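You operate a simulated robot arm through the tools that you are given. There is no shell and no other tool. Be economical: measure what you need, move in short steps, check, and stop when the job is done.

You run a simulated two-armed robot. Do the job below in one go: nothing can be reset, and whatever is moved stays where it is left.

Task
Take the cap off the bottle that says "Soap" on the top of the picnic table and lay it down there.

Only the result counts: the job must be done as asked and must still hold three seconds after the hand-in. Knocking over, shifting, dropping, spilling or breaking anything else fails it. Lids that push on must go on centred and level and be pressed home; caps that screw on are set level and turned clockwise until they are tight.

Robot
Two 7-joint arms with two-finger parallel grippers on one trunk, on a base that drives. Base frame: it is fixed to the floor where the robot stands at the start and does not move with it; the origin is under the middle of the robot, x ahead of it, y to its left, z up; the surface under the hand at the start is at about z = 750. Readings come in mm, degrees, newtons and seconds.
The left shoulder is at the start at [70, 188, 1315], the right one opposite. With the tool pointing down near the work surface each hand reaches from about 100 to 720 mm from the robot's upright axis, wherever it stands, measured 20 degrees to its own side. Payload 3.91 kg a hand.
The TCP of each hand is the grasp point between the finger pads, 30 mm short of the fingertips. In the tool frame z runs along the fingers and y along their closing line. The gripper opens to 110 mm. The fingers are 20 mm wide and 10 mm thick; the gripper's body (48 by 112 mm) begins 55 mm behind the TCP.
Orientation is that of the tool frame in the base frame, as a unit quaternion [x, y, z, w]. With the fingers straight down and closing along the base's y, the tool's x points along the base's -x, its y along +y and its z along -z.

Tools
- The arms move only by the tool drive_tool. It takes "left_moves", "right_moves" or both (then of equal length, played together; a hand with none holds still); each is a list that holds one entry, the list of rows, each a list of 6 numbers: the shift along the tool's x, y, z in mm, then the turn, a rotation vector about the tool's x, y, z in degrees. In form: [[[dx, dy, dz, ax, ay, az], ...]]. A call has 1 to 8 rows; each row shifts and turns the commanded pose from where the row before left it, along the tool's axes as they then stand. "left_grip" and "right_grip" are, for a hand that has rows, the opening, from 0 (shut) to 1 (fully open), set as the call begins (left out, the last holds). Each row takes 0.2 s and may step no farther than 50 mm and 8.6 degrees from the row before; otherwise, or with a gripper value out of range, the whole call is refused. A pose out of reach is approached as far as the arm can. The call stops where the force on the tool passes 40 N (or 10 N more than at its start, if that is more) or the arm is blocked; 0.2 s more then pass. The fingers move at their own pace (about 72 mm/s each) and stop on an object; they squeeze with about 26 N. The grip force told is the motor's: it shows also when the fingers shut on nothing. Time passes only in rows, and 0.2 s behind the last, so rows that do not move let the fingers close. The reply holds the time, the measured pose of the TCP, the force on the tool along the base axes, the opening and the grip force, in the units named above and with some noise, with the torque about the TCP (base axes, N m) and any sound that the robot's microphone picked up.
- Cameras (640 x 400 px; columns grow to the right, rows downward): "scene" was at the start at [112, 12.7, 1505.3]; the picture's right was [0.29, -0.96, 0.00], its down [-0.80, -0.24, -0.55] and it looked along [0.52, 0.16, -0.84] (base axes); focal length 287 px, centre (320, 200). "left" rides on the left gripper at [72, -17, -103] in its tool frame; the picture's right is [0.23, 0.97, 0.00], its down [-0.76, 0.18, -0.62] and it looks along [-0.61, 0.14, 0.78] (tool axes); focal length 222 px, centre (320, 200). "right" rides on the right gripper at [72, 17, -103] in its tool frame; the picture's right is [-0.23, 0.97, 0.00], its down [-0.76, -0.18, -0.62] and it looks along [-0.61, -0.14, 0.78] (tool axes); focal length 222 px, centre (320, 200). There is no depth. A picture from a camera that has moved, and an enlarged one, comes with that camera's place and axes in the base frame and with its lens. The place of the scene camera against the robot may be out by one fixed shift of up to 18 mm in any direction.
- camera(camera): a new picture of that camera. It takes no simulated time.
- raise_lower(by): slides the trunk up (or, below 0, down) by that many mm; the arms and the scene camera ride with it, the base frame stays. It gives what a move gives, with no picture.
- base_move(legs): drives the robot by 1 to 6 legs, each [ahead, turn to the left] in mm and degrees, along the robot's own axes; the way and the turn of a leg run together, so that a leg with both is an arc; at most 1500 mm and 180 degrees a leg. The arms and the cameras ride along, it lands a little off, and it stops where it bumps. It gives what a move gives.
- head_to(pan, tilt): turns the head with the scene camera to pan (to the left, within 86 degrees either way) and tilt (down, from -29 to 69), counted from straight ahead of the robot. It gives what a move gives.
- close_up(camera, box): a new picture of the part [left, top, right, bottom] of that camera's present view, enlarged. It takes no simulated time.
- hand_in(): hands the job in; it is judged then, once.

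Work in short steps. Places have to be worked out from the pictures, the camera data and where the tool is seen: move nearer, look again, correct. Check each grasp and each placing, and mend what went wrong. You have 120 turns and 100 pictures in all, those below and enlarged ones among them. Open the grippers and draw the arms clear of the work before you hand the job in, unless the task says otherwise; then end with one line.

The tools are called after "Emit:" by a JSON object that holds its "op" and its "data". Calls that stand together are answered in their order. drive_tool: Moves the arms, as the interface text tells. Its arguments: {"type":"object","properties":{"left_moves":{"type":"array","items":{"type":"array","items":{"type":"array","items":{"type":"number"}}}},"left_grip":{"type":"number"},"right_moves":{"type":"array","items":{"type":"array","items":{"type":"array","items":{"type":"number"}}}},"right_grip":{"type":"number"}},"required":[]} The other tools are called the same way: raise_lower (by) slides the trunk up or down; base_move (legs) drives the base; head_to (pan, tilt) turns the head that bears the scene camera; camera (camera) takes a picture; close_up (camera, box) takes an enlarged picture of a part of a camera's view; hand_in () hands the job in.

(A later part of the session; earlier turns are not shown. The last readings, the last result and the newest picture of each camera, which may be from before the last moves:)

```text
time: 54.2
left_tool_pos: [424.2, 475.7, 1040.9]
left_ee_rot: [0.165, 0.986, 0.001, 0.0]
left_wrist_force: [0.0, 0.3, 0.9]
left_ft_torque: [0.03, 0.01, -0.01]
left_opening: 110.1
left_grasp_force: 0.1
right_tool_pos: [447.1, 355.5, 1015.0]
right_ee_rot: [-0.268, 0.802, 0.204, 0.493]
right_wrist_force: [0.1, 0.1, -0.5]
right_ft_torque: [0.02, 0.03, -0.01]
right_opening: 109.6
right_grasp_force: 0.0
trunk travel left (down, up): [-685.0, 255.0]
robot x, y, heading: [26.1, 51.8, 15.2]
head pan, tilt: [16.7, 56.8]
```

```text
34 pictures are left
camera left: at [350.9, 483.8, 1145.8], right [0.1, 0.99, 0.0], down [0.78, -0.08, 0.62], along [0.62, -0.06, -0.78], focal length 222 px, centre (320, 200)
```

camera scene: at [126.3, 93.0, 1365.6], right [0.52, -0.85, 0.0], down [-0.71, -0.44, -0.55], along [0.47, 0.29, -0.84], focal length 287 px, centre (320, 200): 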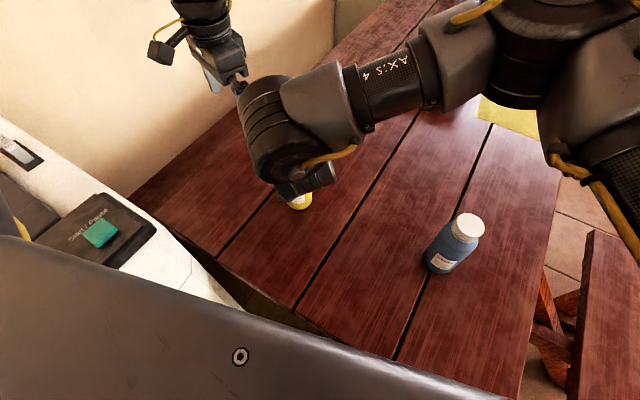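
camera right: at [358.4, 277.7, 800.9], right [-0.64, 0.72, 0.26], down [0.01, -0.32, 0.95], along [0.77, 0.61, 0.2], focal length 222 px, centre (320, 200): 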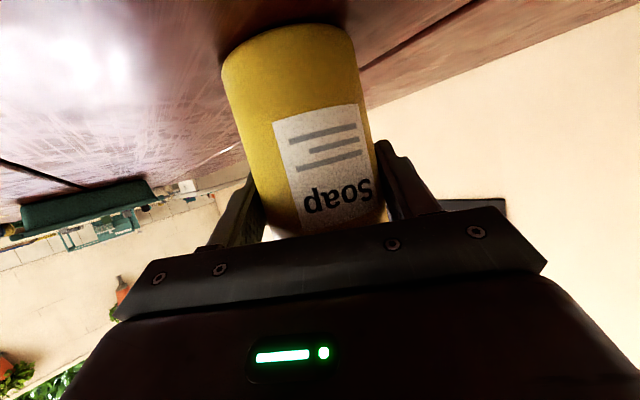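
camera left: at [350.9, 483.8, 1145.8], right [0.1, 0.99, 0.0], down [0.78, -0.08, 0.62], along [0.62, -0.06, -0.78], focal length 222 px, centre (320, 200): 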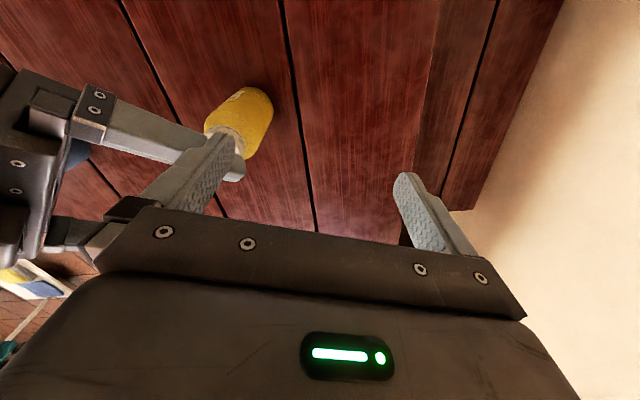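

Right hand is over the bottle at (448, 356); bottle re-estimated at (453, 360). I lower it 77 mm with the arm and check the straddling.

Emit:
{"op": "drive_tool", "data": {"right_moves": [[[34.7, -2.4, 16.5, 0, 0, 0], [34.7, -2.4, 16.5, 0, 0, 0], [0, 0, 0, 0, 0, 0]]]}}

Emit:
{"op": "camera", "data": {"camera": "left"}}

Emit:
{"op": "camera", "data": {"camera": "right"}}

```text
time: 55.0
left_tool_pos: [425.7, 476.1, 1042.3]
left_ee_rot: [0.165, 0.986, 0.001, 0.001]
left_wrist_force: [0.5, 0.0, -0.2]
left_ft_torque: [-0.01, 0.01, 0.02]
left_opening: 110.1
left_grasp_force: 0.0
right_tool_pos: [448.2, 357.8, 936.8]
right_ee_rot: [-0.268, 0.802, 0.204, 0.493]
right_wrist_force: [-0.5, -1.0, 0.0]
right_ft_torque: [-0.02, -0.01, 0.0]
right_opening: 110.0
right_grasp_force: 0.0
trunk travel left (down, up): [-685.0, 255.0]
robot x, y, heading: [27.3, 49.5, 15.1]
head pan, tilt: [16.7, 56.8]
```

```text
33 pictures are left
camera left: at [351.0, 484.1, 1145.6], right [0.1, 0.99, 0.0], down [0.78, -0.08, 0.62], along [0.62, -0.06, -0.78], focal length 222 px, centre (320, 200)
```

left: 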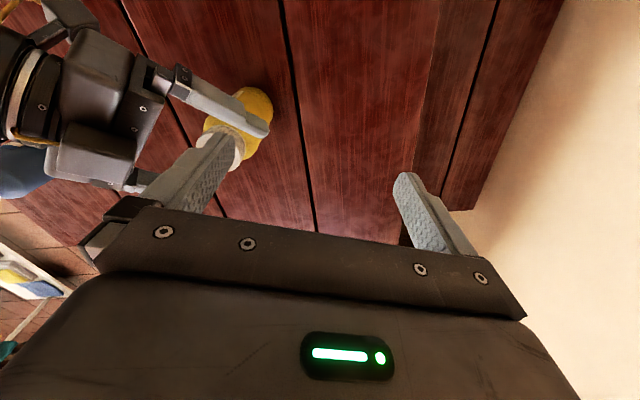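

```text
32 pictures are left
camera right: at [341.3, 292.8, 917.8], right [-0.53, 0.8, 0.27], down [-0.03, -0.33, 0.94], along [0.85, 0.49, 0.2], focal length 222 px, centre (320, 200)
```

right: 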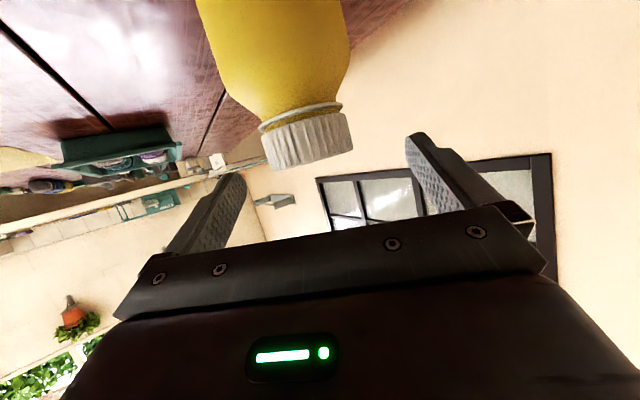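

Laterally centred; bottle stays between the fingers. I lower the trunk 60 mm, watching the blue bottle.

Emit:
{"op": "raise_lower", "data": {"by": -60}}

Emit:
{"op": "camera", "data": {"camera": "scene"}}

Emit:
{"op": "camera", "data": {"camera": "right"}}

```text
time: 56.0
left_tool_pos: [425.4, 476.4, 982.1]
left_ee_rot: [0.165, 0.986, 0.001, -0.001]
left_wrist_force: [-0.3, -0.8, 0.0]
left_ft_torque: [0.05, -0.01, 0.03]
left_opening: 109.9
left_grasp_force: 0.1
right_tool_pos: [448.0, 357.6, 878.4]
right_ee_rot: [-0.268, 0.802, 0.204, 0.493]
right_wrist_force: [0.2, -0.6, 0.0]
right_ft_torque: [0.01, 0.0, -0.02]
right_opening: 110.0
right_grasp_force: 0.0
trunk travel left (down, up): [-625.0, 315.0]
robot x, y, heading: [27.7, 49.9, 14.9]
head pan, tilt: [16.7, 56.8]
```

```text
31 pictures are left
camera scene: at [126.6, 93.3, 1305.5], right [0.52, -0.85, 0.0], down [-0.71, -0.44, -0.55], along [0.47, 0.29, -0.84], focal length 287 px, centre (320, 200)
```

scene: 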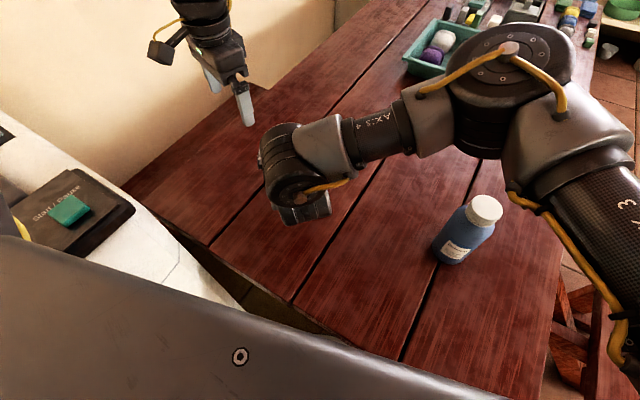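

```text
30 pictures are left
camera right: at [341.4, 292.7, 858.0], right [-0.53, 0.8, 0.27], down [-0.03, -0.33, 0.94], along [0.85, 0.49, 0.2], focal length 222 px, centre (320, 200)
```

right: 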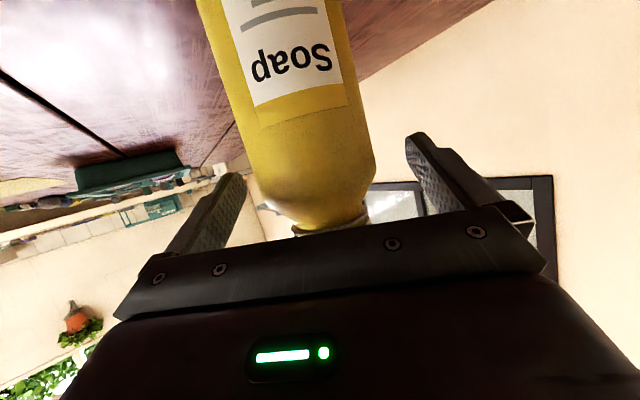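

Elbow is around z≈1115, well above the blue bottle (915). I lower 50 mm more to z≈828.

Emit:
{"op": "raise_lower", "data": {"by": -50}}

Emit:
{"op": "drive_tool", "data": {"right_moves": [[[0, 0, 0, 0, 0, 0], [0, 0, 0, 0, 0, 0], [0, 0, 0, 0, 0, 0]]], "right_grip": 0}}

Emit:
{"op": "camera", "data": {"camera": "right"}}

Emit:
{"op": "camera", "data": {"camera": "left"}}

```text
time: 56.9
left_tool_pos: [425.4, 476.9, 931.0]
left_ee_rot: [0.165, 0.986, 0.001, 0.001]
left_wrist_force: [0.3, -0.1, -0.7]
left_ft_torque: [0.01, 0.0, -0.01]
left_opening: 109.9
left_grasp_force: 0.1
right_tool_pos: [447.7, 357.0, 827.5]
right_ee_rot: [-0.268, 0.802, 0.204, 0.493]
right_wrist_force: [0.3, -1.1, 0.4]
right_ft_torque: [0.0, -0.05, 0.01]
right_opening: 109.5
right_grasp_force: 0.1
trunk travel left (down, up): [-575.0, 365.0]
robot x, y, heading: [21.3, 51.6, 15.1]
head pan, tilt: [16.7, 56.8]
```

```text
time: 57.7
left_tool_pos: [425.8, 477.3, 931.3]
left_ee_rot: [0.166, 0.986, 0.001, -0.001]
left_wrist_force: [-0.4, 0.4, -0.9]
left_ft_torque: [-0.03, -0.02, -0.02]
left_opening: 110.1
left_grasp_force: 0.0
right_tool_pos: [448.0, 357.1, 828.2]
right_ee_rot: [-0.267, 0.803, 0.204, 0.493]
right_wrist_force: [0.8, 0.1, -0.5]
right_ft_torque: [-0.04, -0.05, 0.05]
right_opening: 66.9
right_grasp_force: 26.0
trunk travel left (down, up): [-575.0, 365.0]
robot x, y, heading: [23.0, 50.3, 15.0]
head pan, tilt: [16.7, 56.8]
```

```text
29 pictures are left
camera right: at [341.7, 292.8, 807.8], right [-0.53, 0.81, 0.27], down [-0.03, -0.33, 0.94], along [0.85, 0.49, 0.2], focal length 222 px, centre (320, 200)
```

right: 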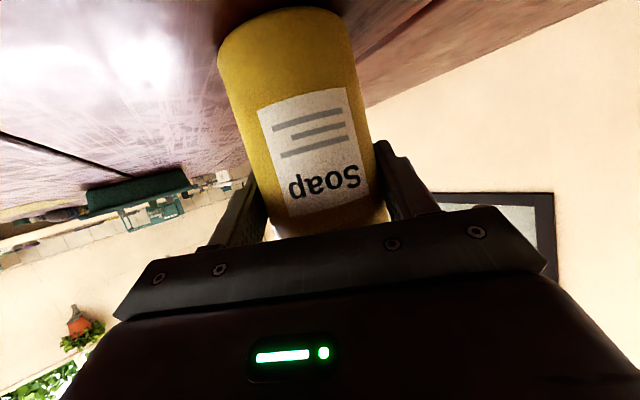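

```text
28 pictures are left
camera left: at [351.5, 484.2, 1035.4], right [0.1, 0.99, 0.0], down [0.78, -0.08, 0.62], along [0.62, -0.06, -0.78], focal length 222 px, centre (320, 200)
```

left: 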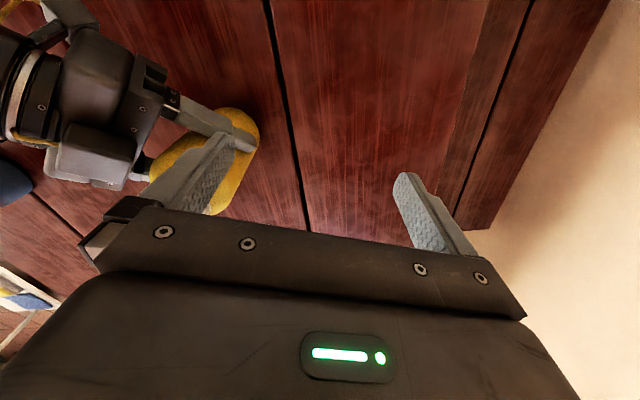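

Right hand holds the body firmly. I raise the left hand to z≈966 and bring it over the cap.

Emit:
{"op": "drive_tool", "data": {"left_moves": [[[0, 0, -35, 0, 0, 0], [-21.7, -33.4, 0, 0, 0, 0], [-21.7, -33.4, 0, 0, 0, 0], [-21.7, -33.4, 0, 0, 0, 0], [0, 0, 0, 0, 0, 0]]]}}

Emit:
{"op": "camera", "data": {"camera": "left"}}

```text
time: 58.9
left_tool_pos: [433.3, 407.3, 963.8]
left_ee_rot: [0.165, 0.986, 0.0, 0.002]
left_wrist_force: [-0.4, -0.2, 0.5]
left_ft_torque: [-0.03, 0.01, -0.02]
left_opening: 110.2
left_grasp_force: 0.1
left hand out of reach, approached as far as the arm can: row 3, 4
right_tool_pos: [448.5, 356.7, 828.0]
right_ee_rot: [-0.268, 0.802, 0.204, 0.493]
right_wrist_force: [2.9, 0.3, 5.5]
right_ft_torque: [-0.11, -0.34, 0.02]
right_opening: 66.3
right_grasp_force: 26.1
trunk travel left (down, up): [-575.0, 365.0]
robot x, y, heading: [21.4, 53.8, 14.8]
head pan, tilt: [16.7, 56.8]
```

```text
27 pictures are left
camera left: at [359.3, 415.5, 1067.9], right [0.1, 0.99, 0.0], down [0.78, -0.08, 0.63], along [0.62, -0.06, -0.78], focal length 222 px, centre (320, 200)
```

left: 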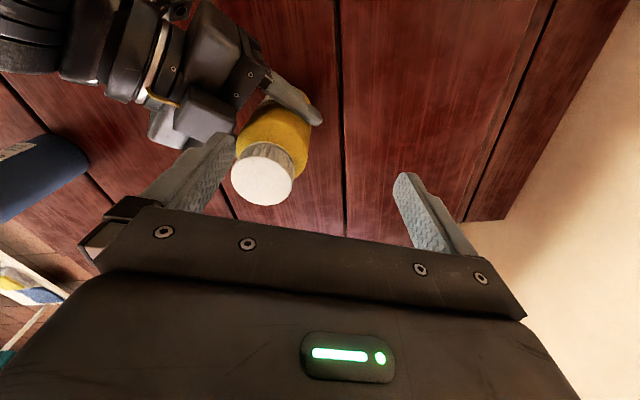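

The left arm stalls going inward at this yaw. I rotate it −34° (to the robot's straight-ahead yaw, where the mirrored start pose is known to work) and try inward again.

Emit:
{"op": "drive_tool", "data": {"left_moves": [[[0, 0, 0, 0, 0, -8.5], [0, 0, 0, 0, 0, -8.5], [0, 0, 0, 0, 0, -8.5], [0, 0, 0, 0, 0, -8.5], [-4.5, -25, 0, 0, 0, 0], [-4.5, -25, 0, 0, 0, 0], [0, 0, 0, 0, 0, 0]]]}}

Emit:
{"op": "camera", "data": {"camera": "left"}}

Emit:
{"op": "camera", "data": {"camera": "scene"}}

```text
time: 60.5
left_tool_pos: [431.5, 402.3, 961.2]
left_ee_rot: [-0.13, 0.991, -0.001, 0.0]
left_wrist_force: [-0.2, 0.3, 1.0]
left_ft_torque: [-0.01, 0.02, 0.01]
left_opening: 110.0
left_grasp_force: 0.1
left hand out of reach, approached as far as the arm can: row 5, 6
right_tool_pos: [449.0, 356.5, 827.3]
right_ee_rot: [-0.268, 0.802, 0.205, 0.493]
right_wrist_force: [4.3, 1.7, 9.9]
right_ft_torque: [-0.08, -0.58, 0.1]
right_opening: 66.0
right_grasp_force: 26.3
trunk travel left (down, up): [-575.0, 365.0]
robot x, y, heading: [22.5, 51.2, 15.0]
head pan, tilt: [16.7, 56.8]
```

```text
26 pictures are left
camera left: at [364.5, 368.1, 1064.6], right [-0.47, 0.88, 0.0], down [0.69, 0.37, 0.62], along [0.55, 0.29, -0.78], focal length 222 px, centre (320, 200)
```

left: 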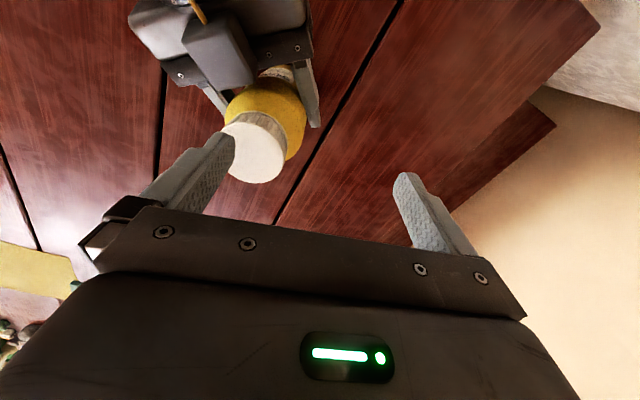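

```text
25 pictures are left
camera scene: at [126.6, 93.0, 1255.6], right [0.52, -0.85, 0.0], down [-0.71, -0.44, -0.55], along [0.47, 0.29, -0.84], focal length 287 px, centre (320, 200)
```

scene: 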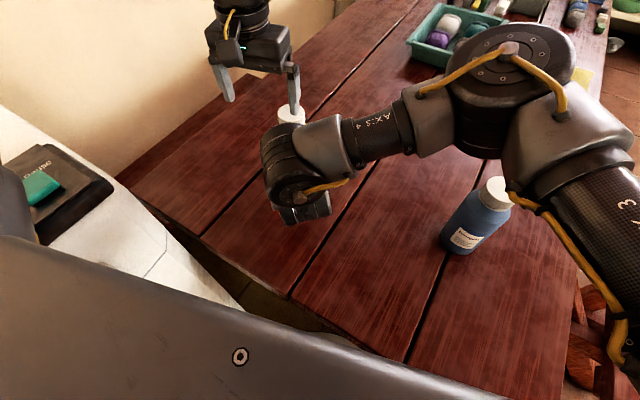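

The left wrist is too high relative to its shoulder. I open the right hand (keeping it straddling), raise the trunk 40 mm, and then lower the right hand 40 mm and the left hand back to z≈966, moving inward.

Emit:
{"op": "drive_tool", "data": {"right_moves": [[[0, 0, 0, 0, 0, 0], [0, 0, 0, 0, 0, 0]]], "right_grip": 1}}

Emit:
{"op": "raise_lower", "data": {"by": 40}}

Emit:
{"op": "drive_tool", "data": {"left_moves": [[[0, 0, 17, 0, 0, 0], [0, 0, 17, 0, 0, 0], [-4.5, -25, 0, 0, 0, 0], [-4.5, -25, 0, 0, 0, 0], [0, 0, 0, 0, 0, 0]]], "right_moves": [[[18, -1.2, 8.6, 0, 0, 0], [18, -1.3, 8.6, 0, 0, 0], [0, 0, 0, 0, 0, 0], [0, 0, 0, 0, 0, 0], [0, 0, 0, 0, 0, 0]]]}}

Emit:
{"op": "camera", "data": {"camera": "left"}}

```text
time: 61.1
left_tool_pos: [431.7, 402.7, 959.9]
left_ee_rot: [-0.131, 0.991, -0.001, 0.001]
left_wrist_force: [0.7, -0.3, 0.1]
left_ft_torque: [0.0, 0.02, -0.02]
left_opening: 110.1
left_grasp_force: 0.1
right_tool_pos: [448.2, 358.4, 827.6]
right_ee_rot: [-0.269, 0.802, 0.205, 0.492]
right_wrist_force: [0.6, 0.1, 1.1]
right_ft_torque: [-0.01, 0.0, 0.01]
right_opening: 109.9
right_grasp_force: 0.0
trunk travel left (down, up): [-575.0, 365.0]
robot x, y, heading: [24.1, 49.1, 14.9]
head pan, tilt: [16.7, 56.8]
```

```text
time: 62.0
left_tool_pos: [431.3, 403.9, 1000.9]
left_ee_rot: [-0.13, 0.992, -0.001, 0.001]
left_wrist_force: [0.5, 1.7, -0.6]
left_ft_torque: [-0.03, 0.01, 0.01]
left_opening: 109.8
left_grasp_force: 0.1
right_tool_pos: [448.9, 358.2, 867.0]
right_ee_rot: [-0.268, 0.802, 0.204, 0.493]
right_wrist_force: [-0.6, 0.1, 0.4]
right_ft_torque: [0.0, 0.03, 0.02]
right_opening: 110.1
right_grasp_force: 0.0
trunk travel left (down, up): [-615.0, 325.0]
robot x, y, heading: [31.8, 49.0, 15.2]
head pan, tilt: [16.7, 56.8]
```

```text
time: 63.2
left_tool_pos: [427.9, 391.3, 962.8]
left_ee_rot: [-0.131, 0.991, -0.002, 0.003]
left_wrist_force: [0.1, 0.2, -0.2]
left_ft_torque: [-0.03, -0.01, 0.02]
left_opening: 110.0
left_grasp_force: 0.0
left hand out of reach, approached as far as the arm can: row 3, 4
right_tool_pos: [448.1, 355.6, 827.7]
right_ee_rot: [-0.267, 0.803, 0.204, 0.493]
right_wrist_force: [0.8, 0.7, -0.1]
right_ft_torque: [-0.03, 0.0, -0.01]
right_opening: 110.1
right_grasp_force: 0.1
right hand out of reach, approached as far as the arm can: row 2
trunk travel left (down, up): [-615.0, 325.0]
robot x, y, heading: [25.5, 48.7, 15.2]
head pan, tilt: [16.7, 56.8]
```

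```text
24 pictures are left
camera left: at [360.8, 356.2, 1066.5], right [-0.47, 0.88, -0.01], down [0.69, 0.37, 0.62], along [0.55, 0.29, -0.78], focal length 222 px, centre (320, 200)
```

left: 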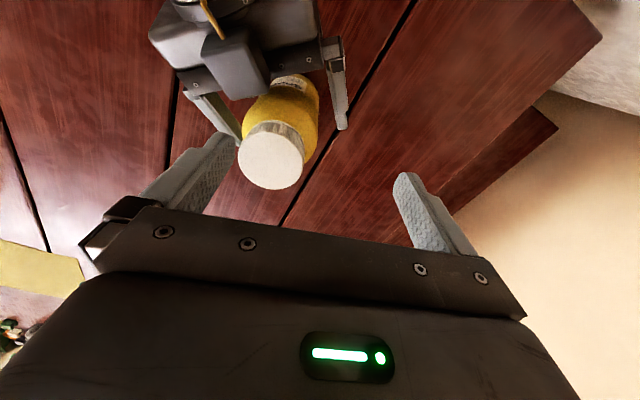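

The left arm refuses to go further inward (robot-frame y below ~230). I'll shift the base slightly so the bottle lies farther left. First lift both hands clear with the trunk (+135), then drive 14 mm and turn −7.2°.

Emit:
{"op": "raise_lower", "data": {"by": 135}}

Emit:
{"op": "base_move", "data": {"legs": [[14, 0], [0, -7.2]]}}

Emit:
{"op": "camera", "data": {"camera": "right"}}

Emit:
{"op": "camera", "data": {"camera": "left"}}

```text
time: 64.8
left_tool_pos: [426.5, 390.3, 1098.0]
left_ee_rot: [-0.131, 0.991, -0.001, 0.002]
left_wrist_force: [-0.3, 0.1, 0.2]
left_ft_torque: [0.0, 0.04, 0.01]
left_opening: 110.1
left_grasp_force: 0.0
right_tool_pos: [448.4, 354.6, 962.6]
right_ee_rot: [-0.268, 0.803, 0.204, 0.492]
right_wrist_force: [0.5, 0.1, 0.1]
right_ft_torque: [0.0, -0.01, -0.02]
right_opening: 109.8
right_grasp_force: 0.0
trunk travel left (down, up): [-750.0, 190.0]
robot x, y, heading: [20.8, 50.3, 15.0]
head pan, tilt: [16.7, 56.8]
```

```text
time: 66.1
left_tool_pos: [476.0, 342.5, 1097.6]
left_ee_rot: [-0.071, 0.997, -0.004, 0.002]
left_wrist_force: [0.3, 0.6, -0.3]
left_ft_torque: [-0.04, 0.02, -0.03]
left_opening: 110.0
left_grasp_force: 0.1
right_tool_pos: [493.6, 304.7, 963.7]
right_ee_rot: [-0.218, 0.817, 0.174, 0.505]
right_wrist_force: [-0.8, 0.7, 0.3]
right_ft_torque: [0.03, -0.03, 0.01]
right_opening: 109.8
right_grasp_force: 0.1
trunk travel left (down, up): [-750.0, 190.0]
robot x, y, heading: [40.2, 55.7, 8.2]
head pan, tilt: [16.7, 56.8]
```

```text
23 pictures are left
camera right: at [379.6, 253.8, 943.2], right [-0.43, 0.86, 0.27], down [-0.07, -0.33, 0.94], along [0.9, 0.38, 0.2], focal length 222 px, centre (320, 200)
```

right: 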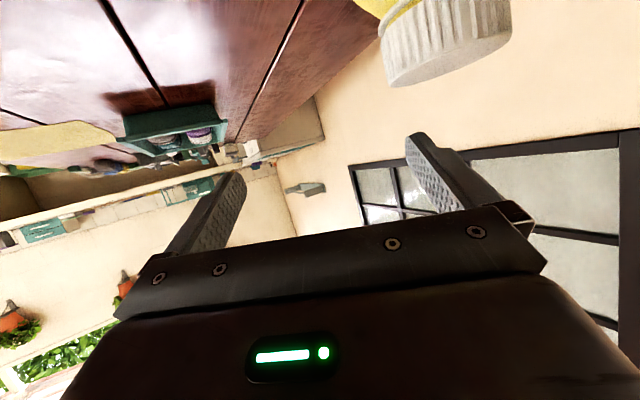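

```text
22 pictures are left
camera left: at [407.3, 317.1, 1202.1], right [-0.36, 0.93, -0.01], down [0.73, 0.29, 0.63], along [0.59, 0.22, -0.78], focal length 222 px, centre (320, 200)
```

left: 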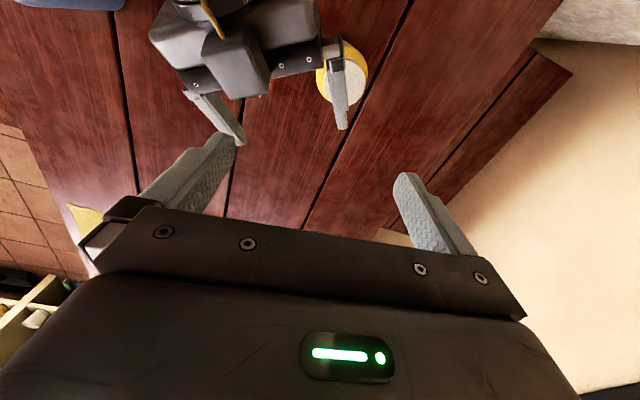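

The right hand must go back over the bottle with a bit more inward yaw. I move the left hand 70 mm outward, raise the right 45 mm, shift it to (449, 356) and yaw it 10° left.

Emit:
{"op": "drive_tool", "data": {"left_moves": [[[-5, 35, 0, 0, 0, 0], [-5, 35, 0, 0, 0, 0], [0, 0, 0, 0, 0, 0], [0, 0, 0, 0, 0, 0], [0, 0, 0, 0, 0, 0], [0, 0, 0, 0, 0, 0], [0, 0, 0, 0, 0, 0]]], "right_moves": [[[-20, 1.5, -9.5, 0, 0, 0], [-20, 1.5, -9.5, 0, 0, 0], [4.3, 33.5, -4, 0, 0, 0], [4.3, 33.5, -4, 0, 0, 0], [0, 0, 0, -4.5, 0.32, -2.15], [0, 0, 0, -4.5, 0.32, -2.15], [0, 0, 0, 0, 0, 0]]]}}

Emit:
{"op": "camera", "data": {"camera": "right"}}

Emit:
{"op": "camera", "data": {"camera": "left"}}

```text
time: 67.7
left_tool_pos: [476.9, 413.0, 1098.5]
left_ee_rot: [-0.069, 0.998, -0.003, 0.002]
left_wrist_force: [0.0, 0.0, -0.4]
left_ft_torque: [0.02, 0.0, -0.05]
left_opening: 110.1
left_grasp_force: 0.1
right_tool_pos: [474.1, 306.3, 1020.3]
right_ee_rot: [-0.287, 0.796, 0.216, 0.487]
right_wrist_force: [-0.2, -0.4, 0.1]
right_ft_torque: [-0.04, -0.01, -0.04]
right_opening: 110.1
right_grasp_force: 0.1
right hand out of reach, approached as far as the arm can: row 3, 4, 5, 6
trunk travel left (down, up): [-750.0, 190.0]
robot x, y, heading: [38.3, 55.9, 8.1]
head pan, tilt: [16.7, 56.8]
```

```text
21 pictures are left
camera right: at [370.4, 235.5, 1000.6], right [-0.57, 0.78, 0.27], down [-0.01, -0.33, 0.94], along [0.82, 0.53, 0.2], focal length 222 px, centre (320, 200)
```

right: 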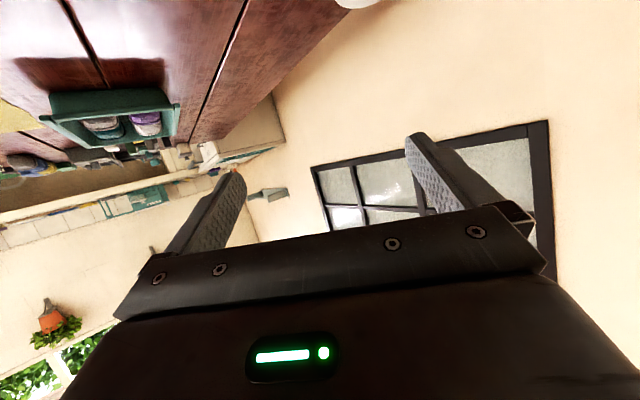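

```text
20 pictures are left
camera left: at [407.1, 387.2, 1202.1], right [-0.36, 0.93, -0.01], down [0.73, 0.29, 0.62], along [0.58, 0.22, -0.78], focal length 222 px, centre (320, 200)
```

left: 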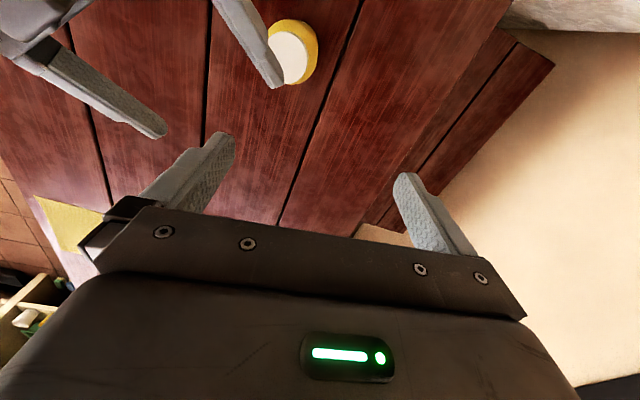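

Analysis: the left arm is limited in inward azimuth, the right arm needs a more inward yaw. I rotate the right hand another 14° left and then translate over the bottle.

Emit:
{"op": "drive_tool", "data": {"right_moves": [[[0, 0, 0, -6.3, 0.45, -3.0], [0, 0, 0, -6.3, 0.45, -3.0], [-6, 23, 13, 0, 0, 0], [-6, 23, 13, 0, 0, 0], [0, 0, 0, 0, 0, 0]]]}}

```text
time: 68.9
left_tool_pos: [475.4, 411.4, 1099.6]
left_ee_rot: [-0.07, 0.998, -0.002, 0.001]
left_wrist_force: [-0.1, 0.4, 0.1]
left_ft_torque: [0.02, -0.05, 0.02]
left_opening: 110.0
left_grasp_force: 0.1
right_tool_pos: [448.0, 305.7, 1075.1]
right_ee_rot: [-0.332, 0.776, 0.245, 0.476]
right_wrist_force: [-0.3, 0.1, -0.1]
right_ft_torque: [0.01, 0.0, -0.04]
right_opening: 110.0
right_grasp_force: 0.0
right hand out of reach, approached as far as the arm can: row 1, 2, 3, 4
trunk travel left (down, up): [-750.0, 190.0]
robot x, y, heading: [36.9, 57.0, 7.9]
head pan, tilt: [16.7, 56.8]
```

Both arms are near limits around here. With the right hand moved aside (−y 150), I test in free air whether the left arm can go inward via a path closer to the robot.

Emit:
{"op": "drive_tool", "data": {"right_moves": [[[14, -33, -34.8, 0, 0, 0], [14, -33, -34.8, 0, 0, 0], [14, -33, -34.8, 0, 0, 0]]]}}

Emit:
{"op": "drive_tool", "data": {"left_moves": [[[41, -13, 0, 0, 0, 0], [41, -13, 0, 0, 0, 0], [41, -13, 0, 0, 0, 0], [0, -40, 0, 0, 0, 0], [0, -40, 0, 0, 0, 0], [0, 0, 0, 0, 0, 0]]]}}

Emit:
{"op": "camera", "data": {"camera": "scene"}}

```text
time: 69.7
left_tool_pos: [476.7, 412.2, 1100.2]
left_ee_rot: [-0.07, 0.998, -0.002, 0.002]
left_wrist_force: [0.9, -0.4, 0.3]
left_ft_torque: [-0.02, 0.0, -0.01]
left_opening: 109.7
left_grasp_force: 0.1
right_tool_pos: [448.5, 154.9, 1070.9]
right_ee_rot: [-0.335, 0.776, 0.246, 0.473]
right_wrist_force: [-0.6, -0.4, 0.8]
right_ft_torque: [0.02, 0.01, 0.01]
right_opening: 110.0
right_grasp_force: 0.0
trunk travel left (down, up): [-750.0, 190.0]
robot x, y, heading: [37.9, 53.6, 8.2]
head pan, tilt: [16.7, 56.8]
```

```text
time: 71.1
left_tool_pos: [425.6, 387.4, 1104.5]
left_ee_rot: [-0.069, 0.998, -0.003, 0.002]
left_wrist_force: [-0.7, 0.7, -0.2]
left_ft_torque: [0.01, -0.03, 0.02]
left_opening: 110.2
left_grasp_force: 0.1
left hand out of reach, approached as far as the arm can: row 2, 3, 4, 5
right_tool_pos: [447.7, 155.9, 1072.3]
right_ee_rot: [-0.335, 0.777, 0.246, 0.473]
right_wrist_force: [-0.2, 1.5, -0.6]
right_ft_torque: [0.01, 0.03, -0.01]
right_opening: 109.8
right_grasp_force: 0.1
trunk travel left (down, up): [-750.0, 190.0]
robot x, y, heading: [38.0, 59.0, 7.8]
head pan, tilt: [16.7, 56.8]
```

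```text
19 pictures are left
camera scene: at [145.1, 83.6, 1430.5], right [0.42, -0.91, 0.0], down [-0.76, -0.35, -0.55], along [0.5, 0.23, -0.84], focal length 287 px, centre (320, 200)
```

scene: 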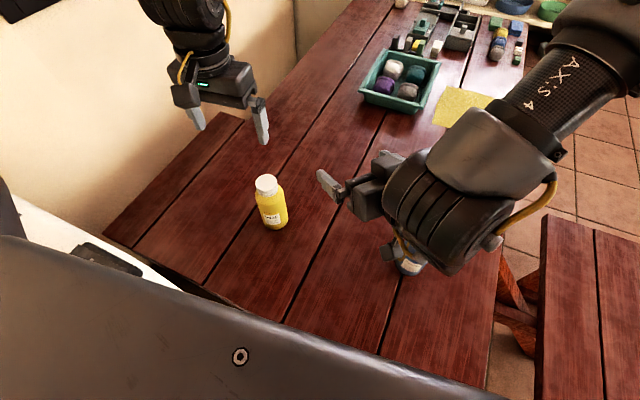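

The left arm stops at an inner (folding) limit too. I test the outer side: move it 135 mm outward, then inward across at larger distance.

Emit:
{"op": "drive_tool", "data": {"left_moves": [[[-45, 0, 0, 0, 0, 0], [-45, 0, 0, 0, 0, 0], [-45, 0, 0, 0, 0, 0], [0, 0, 0, 0, 0, 0]]]}}

Emit:
{"op": "drive_tool", "data": {"left_moves": [[[0, -40, 0, 0, 0, 0], [0, -40, 0, 0, 0, 0], [0, -40, 0, 0, 0, 0], [0, 0, 0, 0, 0, 0]]]}}

```text
time: 72.1
left_tool_pos: [547.3, 411.0, 1103.2]
left_ee_rot: [-0.069, 0.998, -0.004, 0.003]
left_wrist_force: [-0.1, 0.8, 0.3]
left_ft_torque: [0.03, 0.0, 0.02]
left_opening: 110.2
left_grasp_force: 0.0
left hand out of reach, approached as far as the arm can: row 3
right_tool_pos: [447.0, 156.1, 1072.6]
right_ee_rot: [-0.334, 0.776, 0.246, 0.475]
right_wrist_force: [-0.3, 0.7, -0.5]
right_ft_torque: [0.03, 0.0, -0.03]
right_opening: 110.1
right_grasp_force: 0.1
trunk travel left (down, up): [-750.0, 190.0]
robot x, y, heading: [36.0, 55.3, 8.3]
head pan, tilt: [16.7, 56.8]
```

```text
time: 73.1
left_tool_pos: [506.5, 363.4, 1098.8]
left_ee_rot: [-0.069, 0.998, -0.004, 0.002]
left_wrist_force: [0.1, 0.3, -0.9]
left_ft_torque: [-0.02, 0.0, -0.01]
left_opening: 110.1
left_grasp_force: 0.0
left hand out of reach, approached as far as the arm can: row 1, 2, 3
right_tool_pos: [449.9, 156.9, 1071.7]
right_ee_rot: [-0.335, 0.776, 0.246, 0.474]
right_wrist_force: [0.6, -0.5, 0.4]
right_ft_torque: [0.02, 0.0, -0.02]
right_opening: 110.2
right_grasp_force: 0.1
trunk travel left (down, up): [-750.0, 190.0]
robot x, y, heading: [38.6, 51.7, 7.9]
head pan, tilt: [16.7, 56.8]
```

The left arm has a firm inward azimuth limit (~6°) for the wrist, but I can lean the left hand so that its wrist stays outward while the fingertips reach the cap: yaw it ~+75° counter-clockwise and tilt ~18° about its closing line. First I restore the base pose where the right grip worked.

Emit:
{"op": "base_move", "data": {"legs": [[0, 7], [-15, 0]]}}

Emit:
{"op": "drive_tool", "data": {"left_moves": [[[0, 10, 0, 0, 0, -8.5], [0, 10, 0, 0, 0, -8.5], [0, 0, 0, 0, 0, -8.5], [0, 0, 0, 0, 0, -8.5], [0, 0, 0, 0, 0, -8.5], [0, 0, 0, 0, 0, -8.5], [0, 0, 0, 0, 0, -8.5], [0, 0, 0, 0, 0, -8.5]]]}}

Emit:
{"op": "drive_tool", "data": {"left_moves": [[[0, 0, 0, 0, 6, 0], [0, 0, 0, 0, 6, 0], [0, 0, 0, 0, 6, 0], [0, 0, 0, 0, 0, 0]]]}}

```text
time: 74.5
left_tool_pos: [455.2, 412.7, 1097.0]
left_ee_rot: [-0.13, 0.991, -0.004, 0.001]
left_wrist_force: [0.3, 0.4, 0.0]
left_ft_torque: [0.01, 0.0, 0.0]
left_opening: 109.9
left_grasp_force: 0.0
right_tool_pos: [422.8, 201.6, 1071.2]
right_ee_rot: [-0.381, 0.755, 0.275, 0.457]
right_wrist_force: [0.1, -0.1, 0.0]
right_ft_torque: [0.01, 0.02, 0.05]
right_opening: 110.0
right_grasp_force: 0.0
trunk travel left (down, up): [-750.0, 190.0]
robot x, y, heading: [21.0, 54.9, 14.7]
head pan, tilt: [16.7, 56.8]
```

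```text
time: 76.3
left_tool_pos: [443.2, 472.0, 1083.5]
left_ee_rot: [-0.297, 0.955, -0.006, 0.0]
left_wrist_force: [0.2, 0.0, 0.3]
left_ft_torque: [0.01, 0.01, -0.06]
left_opening: 110.1
left_grasp_force: 0.2
left hand out of reach, approached as far as the arm can: row 2, 3, 4, 5, 6, 7, 8
right_tool_pos: [419.4, 201.4, 1071.8]
right_ee_rot: [-0.381, 0.755, 0.275, 0.458]
right_wrist_force: [-0.1, 0.2, -0.4]
right_ft_torque: [0.01, 0.0, -0.04]
right_opening: 109.6
right_grasp_force: 0.1
trunk travel left (down, up): [-750.0, 190.0]
robot x, y, heading: [25.0, 47.9, 14.9]
head pan, tilt: [16.7, 56.8]
```

```text
time: 77.3
left_tool_pos: [443.3, 472.8, 1082.8]
left_ee_rot: [-0.291, 0.943, -0.054, -0.149]
left_wrist_force: [-0.1, 0.6, 0.1]
left_ft_torque: [0.01, -0.01, 0.02]
left_opening: 110.0
left_grasp_force: 0.1
right_tool_pos: [418.6, 200.9, 1071.7]
right_ee_rot: [-0.381, 0.755, 0.274, 0.458]
right_wrist_force: [0.5, -0.1, 1.3]
right_ft_torque: [-0.03, 0.02, 0.02]
right_opening: 110.1
right_grasp_force: 0.0
trunk travel left (down, up): [-750.0, 190.0]
robot x, y, heading: [23.9, 48.5, 15.2]
head pan, tilt: [16.7, 56.8]
```

Counter-clockwise yaw of the left hand is limited (~+20°). I undo the tilt and explore the clockwise range in free air.

Emit:
{"op": "drive_tool", "data": {"left_moves": [[[0, 0, 0, 0, -6, 0], [0, 0, 0, 0, -6, 0], [0, 0, 0, 0, -6, 0], [0, 0, 0, 0, 0, 8.5], [0, 0, 0, 0, 0, 8.5], [0, 0, 0, 0, 0, 8.5], [0, 0, 0, 0, 0, 8.5], [0, 0, 0, 0, 0, 8.5]]]}}

Emit:
{"op": "drive_tool", "data": {"left_moves": [[[0, 0, 0, 0, 0, 8.5], [0, 0, 0, 0, 0, 8.5], [0, 0, 0, 0, 0, 8.5], [0, 0, 0, 0, 0, 8.5], [0, 0, 0, 0, 0, 8.5], [0, 0, 0, 0, 0, 8.5], [0, 0, 0, 0, 0, 8.5], [0, 0, 0, 0, 0, 8.5]]]}}

```text
time: 79.1
left_tool_pos: [442.9, 472.3, 1081.9]
left_ee_rot: [0.071, 0.997, -0.006, 0.001]
left_wrist_force: [-1.1, -0.4, 0.0]
left_ft_torque: [-0.02, -0.01, -0.02]
left_opening: 110.3
left_grasp_force: 0.0
right_tool_pos: [418.9, 202.0, 1072.9]
right_ee_rot: [-0.382, 0.755, 0.275, 0.457]
right_wrist_force: [0.5, -0.7, 0.3]
right_ft_torque: [-0.02, -0.01, -0.02]
right_opening: 109.8
right_grasp_force: 0.0
trunk travel left (down, up): [-750.0, 190.0]
robot x, y, heading: [23.7, 51.9, 15.1]
head pan, tilt: [16.7, 56.8]
```

```text
time: 80.9
left_tool_pos: [444.0, 472.6, 1082.5]
left_ee_rot: [0.617, 0.787, -0.003, 0.004]
left_wrist_force: [0.4, 0.0, -0.2]
left_ft_torque: [-0.02, -0.03, 0.01]
left_opening: 109.8
left_grasp_force: 0.1
right_tool_pos: [420.6, 201.4, 1072.8]
right_ee_rot: [-0.38, 0.755, 0.273, 0.458]
right_wrist_force: [0.3, -0.9, -0.5]
right_ft_torque: [-0.03, -0.01, 0.0]
right_opening: 109.8
right_grasp_force: 0.0
trunk travel left (down, up): [-750.0, 190.0]
robot x, y, heading: [22.4, 47.9, 14.8]
head pan, tilt: [16.7, 56.8]
```

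Clockwise is free (now −91° in the robot frame). So I lean the hand 18° toward its camera side (wrist outward) and test the move over the bottle at this height.

Emit:
{"op": "drive_tool", "data": {"left_moves": [[[0, 0, 0, 0, -6, 0], [0, 0, 0, 0, -6, 0], [0, 0, 0, 0, -6, 0], [-33, -5.3, 10.8, 0, 0, 0], [-33, -5.3, 10.8, 0, 0, 0], [-33, -5.3, 10.8, 0, 0, 0], [0, 0, 0, 0, 0, 0]]]}}

```text
time: 82.5
left_tool_pos: [452.6, 366.1, 1084.3]
left_ee_rot: [0.607, 0.778, -0.1, 0.128]
left_wrist_force: [0.1, -0.6, 0.1]
left_ft_torque: [0.04, -0.01, 0.0]
left_opening: 109.8
left_grasp_force: 0.1
right_tool_pos: [419.5, 201.8, 1072.3]
right_ee_rot: [-0.382, 0.755, 0.275, 0.457]
right_wrist_force: [-0.1, -0.6, -0.6]
right_ft_torque: [-0.02, 0.01, -0.03]
right_opening: 110.1
right_grasp_force: 0.1
trunk travel left (down, up): [-750.0, 190.0]
robot x, y, heading: [23.2, 49.0, 15.0]
head pan, tilt: [16.7, 56.8]
```

It reaches without any limit. I test a counter-clockwise precession (5 × 8.5° about the vertical) here in the air.

Emit:
{"op": "drive_tool", "data": {"left_moves": [[[0, -0.92, 0, -2.63, 0, -8.08], [0, -0.92, 0, -2.63, 0, -8.08], [0, -0.92, 0, -2.63, 0, -8.08], [0, -0.92, 0, -2.63, 0, -8.08], [0, -0.92, 0, -2.63, 0, -8.08], [0, 0, 0, 0, 0, 0]]]}}

Emit:
{"op": "drive_tool", "data": {"left_moves": [[[0, 0.92, 0, 2.63, 0, 8.08], [0, 0.92, 0, 2.63, 0, 8.08], [0, 0.92, 0, 2.63, 0, 8.08], [0, 0.92, 0, 2.63, 0, 8.08], [0, 0.92, 0, 2.63, 0, 8.08], [0, 0.92, 0, 2.63, 0, 8.08], [0, 0.92, 0, 2.63, 0, 8.08], [0, 0.92, 0, 2.63, 0, 8.08]]]}}

```text
time: 83.9
left_tool_pos: [448.8, 364.9, 1082.9]
left_ee_rot: [0.283, 0.945, -0.051, 0.153]
left_wrist_force: [1.0, -0.3, -1.2]
left_ft_torque: [0.02, -0.03, -0.02]
left_opening: 110.1
left_grasp_force: 0.1
right_tool_pos: [419.6, 200.9, 1072.1]
right_ee_rot: [-0.381, 0.755, 0.274, 0.458]
right_wrist_force: [0.2, 0.3, 0.3]
right_ft_torque: [0.0, 0.05, 0.0]
right_opening: 110.0
right_grasp_force: 0.0
trunk travel left (down, up): [-750.0, 190.0]
robot x, y, heading: [23.6, 49.9, 14.8]
head pan, tilt: [16.7, 56.8]
```

```text
time: 85.7
left_tool_pos: [455.6, 367.7, 1082.7]
left_ee_rot: [0.765, 0.624, -0.124, 0.104]
left_wrist_force: [0.6, 0.5, 0.7]
left_ft_torque: [-0.01, -0.01, 0.01]
left_opening: 110.2
left_grasp_force: 0.0
right_tool_pos: [420.5, 200.9, 1070.8]
right_ee_rot: [-0.38, 0.755, 0.274, 0.458]
right_wrist_force: [-0.3, -0.1, 0.1]
right_ft_torque: [-0.03, -0.01, 0.0]
right_opening: 110.2
right_grasp_force: 0.2
trunk travel left (down, up): [-750.0, 190.0]
robot x, y, heading: [23.2, 50.0, 15.0]
head pan, tilt: [16.7, 56.8]
```

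All 68° of stroke works. Now the right hand goes back: yaw −17°, to (446, 268), down to z≈985, then over the bottle under the left hand.

Emit:
{"op": "drive_tool", "data": {"right_moves": [[[0, 0, 0, 7.65, -0.57, 3.65], [0, 0, 0, 7.65, -0.57, 3.65], [-7.9, 17.5, 30.9, 0, 0, 0], [-7.9, 17.5, 30.9, 0, 0, 0], [34.7, -2.4, 16.5, 0, 0, 0], [34.7, -2.4, 16.5, 0, 0, 0], [0, 0, 0, 0, 0, 0]]]}}

```text
time: 87.3
left_tool_pos: [453.5, 367.5, 1082.4]
left_ee_rot: [0.765, 0.624, -0.124, 0.104]
left_wrist_force: [-0.3, -0.1, -0.4]
left_ft_torque: [0.01, 0.0, 0.04]
left_opening: 109.9
left_grasp_force: 0.0
right_tool_pos: [490.9, 266.8, 996.6]
right_ee_rot: [-0.266, 0.802, 0.204, 0.495]
right_wrist_force: [0.5, 0.0, 0.2]
right_ft_torque: [-0.05, 0.0, 0.02]
right_opening: 110.1
right_grasp_force: 0.1
right hand out of reach, approached as far as the arm can: row 1, 2
trunk travel left (down, up): [-750.0, 190.0]
robot x, y, heading: [23.9, 47.6, 14.9]
head pan, tilt: [16.7, 56.8]
```

Now at (491, 267, 997) with the right orientation. I shift it over the bottle to (449, 357, 985).

Emit:
{"op": "drive_tool", "data": {"right_moves": [[[2, 31.8, 9.9, 0, 0, 0], [2, 31.8, 9.9, 0, 0, 0], [2, 31.8, 9.9, 0, 0, 0], [0, 0, 0, 0, 0, 0]]]}}

Emit:
{"op": "camera", "data": {"camera": "right"}}

Emit:
{"op": "camera", "data": {"camera": "left"}}

```text
time: 88.3
left_tool_pos: [454.0, 369.0, 1083.4]
left_ee_rot: [0.765, 0.624, -0.124, 0.104]
left_wrist_force: [-0.2, 0.2, -0.6]
left_ft_torque: [0.01, -0.01, -0.01]
left_opening: 109.8
left_grasp_force: 0.1
right_tool_pos: [447.8, 358.1, 982.8]
right_ee_rot: [-0.265, 0.803, 0.203, 0.494]
right_wrist_force: [0.0, 0.1, -0.2]
right_ft_torque: [-0.01, -0.01, -0.01]
right_opening: 110.1
right_grasp_force: 0.0
trunk travel left (down, up): [-750.0, 190.0]
robot x, y, heading: [22.4, 52.0, 15.2]
head pan, tilt: [16.7, 56.8]
```

```text
18 pictures are left
camera right: at [340.9, 293.0, 963.1], right [-0.53, 0.81, 0.27], down [-0.03, -0.33, 0.94], along [0.85, 0.49, 0.2], focal length 222 px, centre (320, 200)
```

right: 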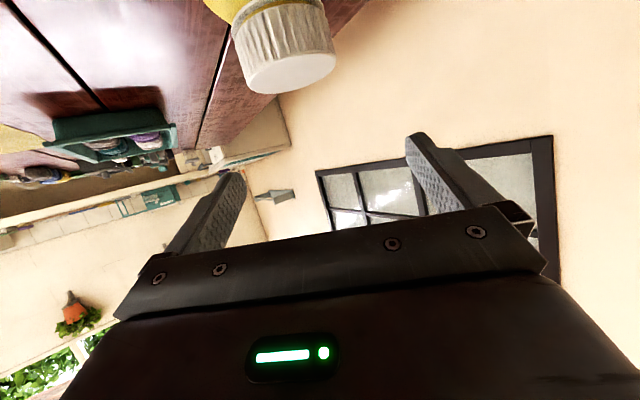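

```text
17 pictures are left
camera left: at [457.7, 471.4, 1158.4], right [1.0, 0.02, -0.07], down [0.07, -0.55, 0.83], along [-0.02, -0.84, -0.55], focal length 222 px, centre (320, 200)
```

left: 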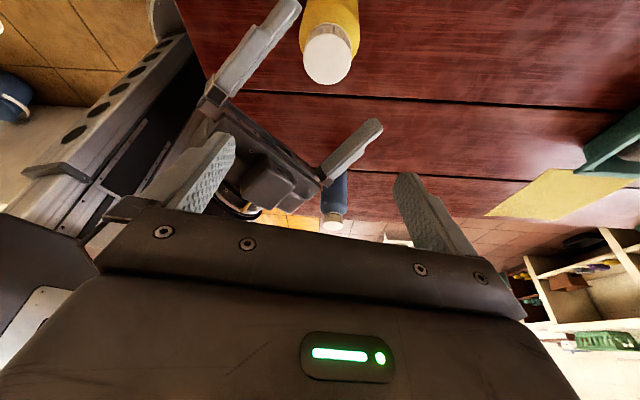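

The right hand is laterally centred, and the left straddles above. I lower the trunk 100 mm and check.

Emit:
{"op": "raise_lower", "data": {"by": -100}}

Emit:
{"op": "camera", "data": {"camera": "left"}}

```text
time: 89.6
left_tool_pos: [454.6, 367.7, 983.6]
left_ee_rot: [0.764, 0.624, -0.124, 0.104]
left_wrist_force: [0.4, -1.1, 0.4]
left_ft_torque: [0.03, 0.01, -0.02]
left_opening: 109.9
left_grasp_force: 0.0
right_tool_pos: [448.6, 358.3, 883.1]
right_ee_rot: [-0.266, 0.802, 0.205, 0.494]
right_wrist_force: [-0.4, 0.0, -0.1]
right_ft_torque: [-0.02, -0.01, -0.02]
right_opening: 110.2
right_grasp_force: 0.0
trunk travel left (down, up): [-650.0, 290.0]
robot x, y, heading: [21.7, 52.8, 15.0]
head pan, tilt: [16.7, 56.8]
```

```text
16 pictures are left
camera left: at [458.0, 471.0, 1058.5], right [1.0, 0.02, -0.07], down [0.07, -0.55, 0.83], along [-0.02, -0.84, -0.55], focal length 222 px, centre (320, 200)
```

left: 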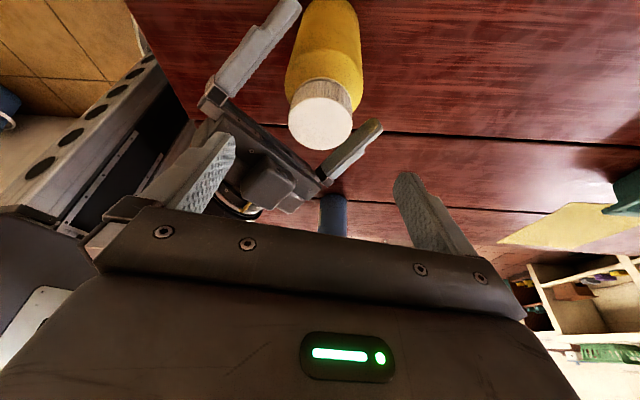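

Cap reads (451, 361) — well aligned. I lower the trunk the last 50 mm and close the right gripper on the body.

Emit:
{"op": "raise_lower", "data": {"by": -50}}

Emit:
{"op": "drive_tool", "data": {"right_moves": [[[0, 0, 0, 0, 0, 0], [0, 0, 0, 0, 0, 0], [0, 0, 0, 0, 0, 0]]], "right_grip": 0}}

Emit:
{"op": "camera", "data": {"camera": "left"}}

```text
time: 90.5
left_tool_pos: [453.6, 367.0, 933.5]
left_ee_rot: [0.764, 0.624, -0.124, 0.105]
left_wrist_force: [0.4, -0.7, -0.8]
left_ft_torque: [0.0, 0.02, -0.01]
left_opening: 109.9
left_grasp_force: 0.1
right_tool_pos: [448.1, 356.0, 832.0]
right_ee_rot: [-0.265, 0.803, 0.203, 0.494]
right_wrist_force: [0.1, -0.3, -0.8]
right_ft_torque: [0.0, 0.01, 0.03]
right_opening: 110.1
right_grasp_force: 0.0
trunk travel left (down, up): [-600.0, 340.0]
robot x, y, heading: [21.8, 49.7, 14.8]
head pan, tilt: [16.7, 56.8]
```

```text
time: 91.3
left_tool_pos: [454.9, 367.7, 933.5]
left_ee_rot: [0.764, 0.624, -0.124, 0.104]
left_wrist_force: [0.5, -0.9, -0.5]
left_ft_torque: [0.02, 0.0, 0.03]
left_opening: 110.1
left_grasp_force: 0.1
right_tool_pos: [448.1, 356.9, 832.8]
right_ee_rot: [-0.266, 0.802, 0.204, 0.494]
right_wrist_force: [-0.8, 0.7, 1.9]
right_ft_torque: [0.01, -0.03, 0.01]
right_opening: 66.1
right_grasp_force: 26.2
trunk travel left (down, up): [-600.0, 340.0]
robot x, y, heading: [23.7, 50.3, 14.9]
head pan, tilt: [16.7, 56.8]
```

```text
15 pictures are left
camera left: at [458.0, 471.4, 1008.3], right [1.0, 0.02, -0.07], down [0.07, -0.55, 0.83], along [-0.02, -0.84, -0.55], focal length 222 px, centre (320, 200)
```

left: 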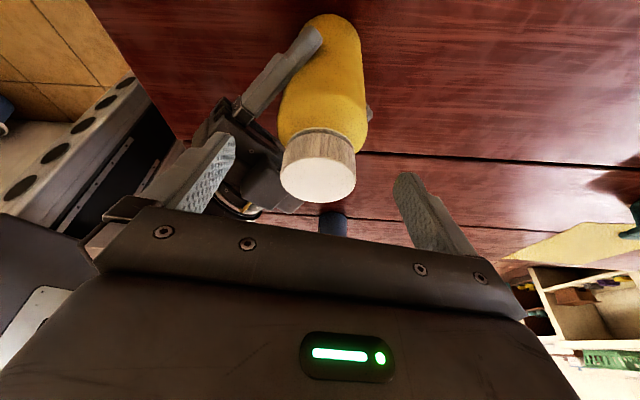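

The body is held (66 mm). I nudge the left hand 2 mm to centre on the cap and close it.

Emit:
{"op": "drive_tool", "data": {"left_moves": [[[-2, 0, 0, 0, 0, 0], [0, 0, 0, 0, 0, 0], [0, 0, 0, 0, 0, 0], [0, 0, 0, 0, 0, 0]]], "left_grip": 0}}

Emit:
{"op": "camera", "data": {"camera": "left"}}

```text
time: 92.3
left_tool_pos: [454.9, 365.6, 934.0]
left_ee_rot: [0.764, 0.624, -0.123, 0.104]
left_wrist_force: [1.8, -1.0, 0.0]
left_ft_torque: [0.0, 0.06, -0.02]
left_opening: 45.4
left_grasp_force: 26.1
right_tool_pos: [450.1, 356.7, 834.3]
right_ee_rot: [-0.266, 0.802, 0.205, 0.494]
right_wrist_force: [-0.7, 2.8, 1.9]
right_ft_torque: [-0.04, -0.25, 0.03]
right_opening: 66.4
right_grasp_force: 25.9
trunk travel left (down, up): [-600.0, 340.0]
robot x, y, heading: [22.0, 48.6, 14.7]
head pan, tilt: [16.7, 56.8]
```

```text
14 pictures are left
camera left: at [457.6, 469.3, 1009.0], right [1.0, 0.02, -0.07], down [0.07, -0.55, 0.83], along [-0.02, -0.84, -0.55], focal length 222 px, centre (320, 200)
```

left: 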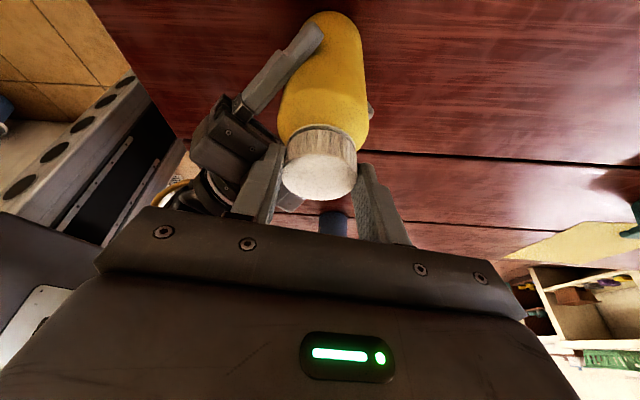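

The cap is gripped across its diameter (45.4 mm). I turn counter-clockwise 34° about the vertical and read torques.

Emit:
{"op": "drive_tool", "data": {"left_moves": [[[0, -1.0, 0, -2.63, 0, -8.08], [0, -1.0, 0, -2.63, 0, -8.08], [0, -1.0, 0, -2.63, 0, -8.08], [0, -1.0, 0, -2.63, 0, -8.08]]]}}

Emit:
{"op": "camera", "data": {"camera": "left"}}

```text
time: 93.3
left_tool_pos: [450.5, 366.3, 933.6]
left_ee_rot: [0.548, 0.821, -0.091, 0.134]
left_wrist_force: [-1.7, -6.1, 2.9]
left_ft_torque: [0.25, -0.12, -0.09]
left_opening: 45.2
left_grasp_force: 26.4
right_tool_pos: [447.6, 355.5, 833.2]
right_ee_rot: [-0.265, 0.803, 0.203, 0.493]
right_wrist_force: [2.0, 7.8, 0.9]
right_ft_torque: [-1.03, 0.08, 0.06]
right_opening: 66.5
right_grasp_force: 26.1
trunk travel left (down, up): [-600.0, 340.0]
robot x, y, heading: [27.4, 48.9, 14.7]
head pan, tilt: [16.7, 56.8]
```

```text
13 pictures are left
camera left: at [395.6, 453.5, 1008.9], right [0.82, 0.57, -0.07], down [0.37, -0.41, 0.83], along [0.45, -0.71, -0.55], focal length 222 px, centre (320, 200)
```

left: 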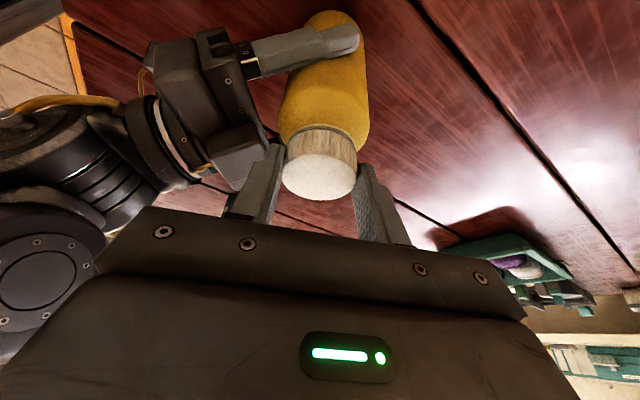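

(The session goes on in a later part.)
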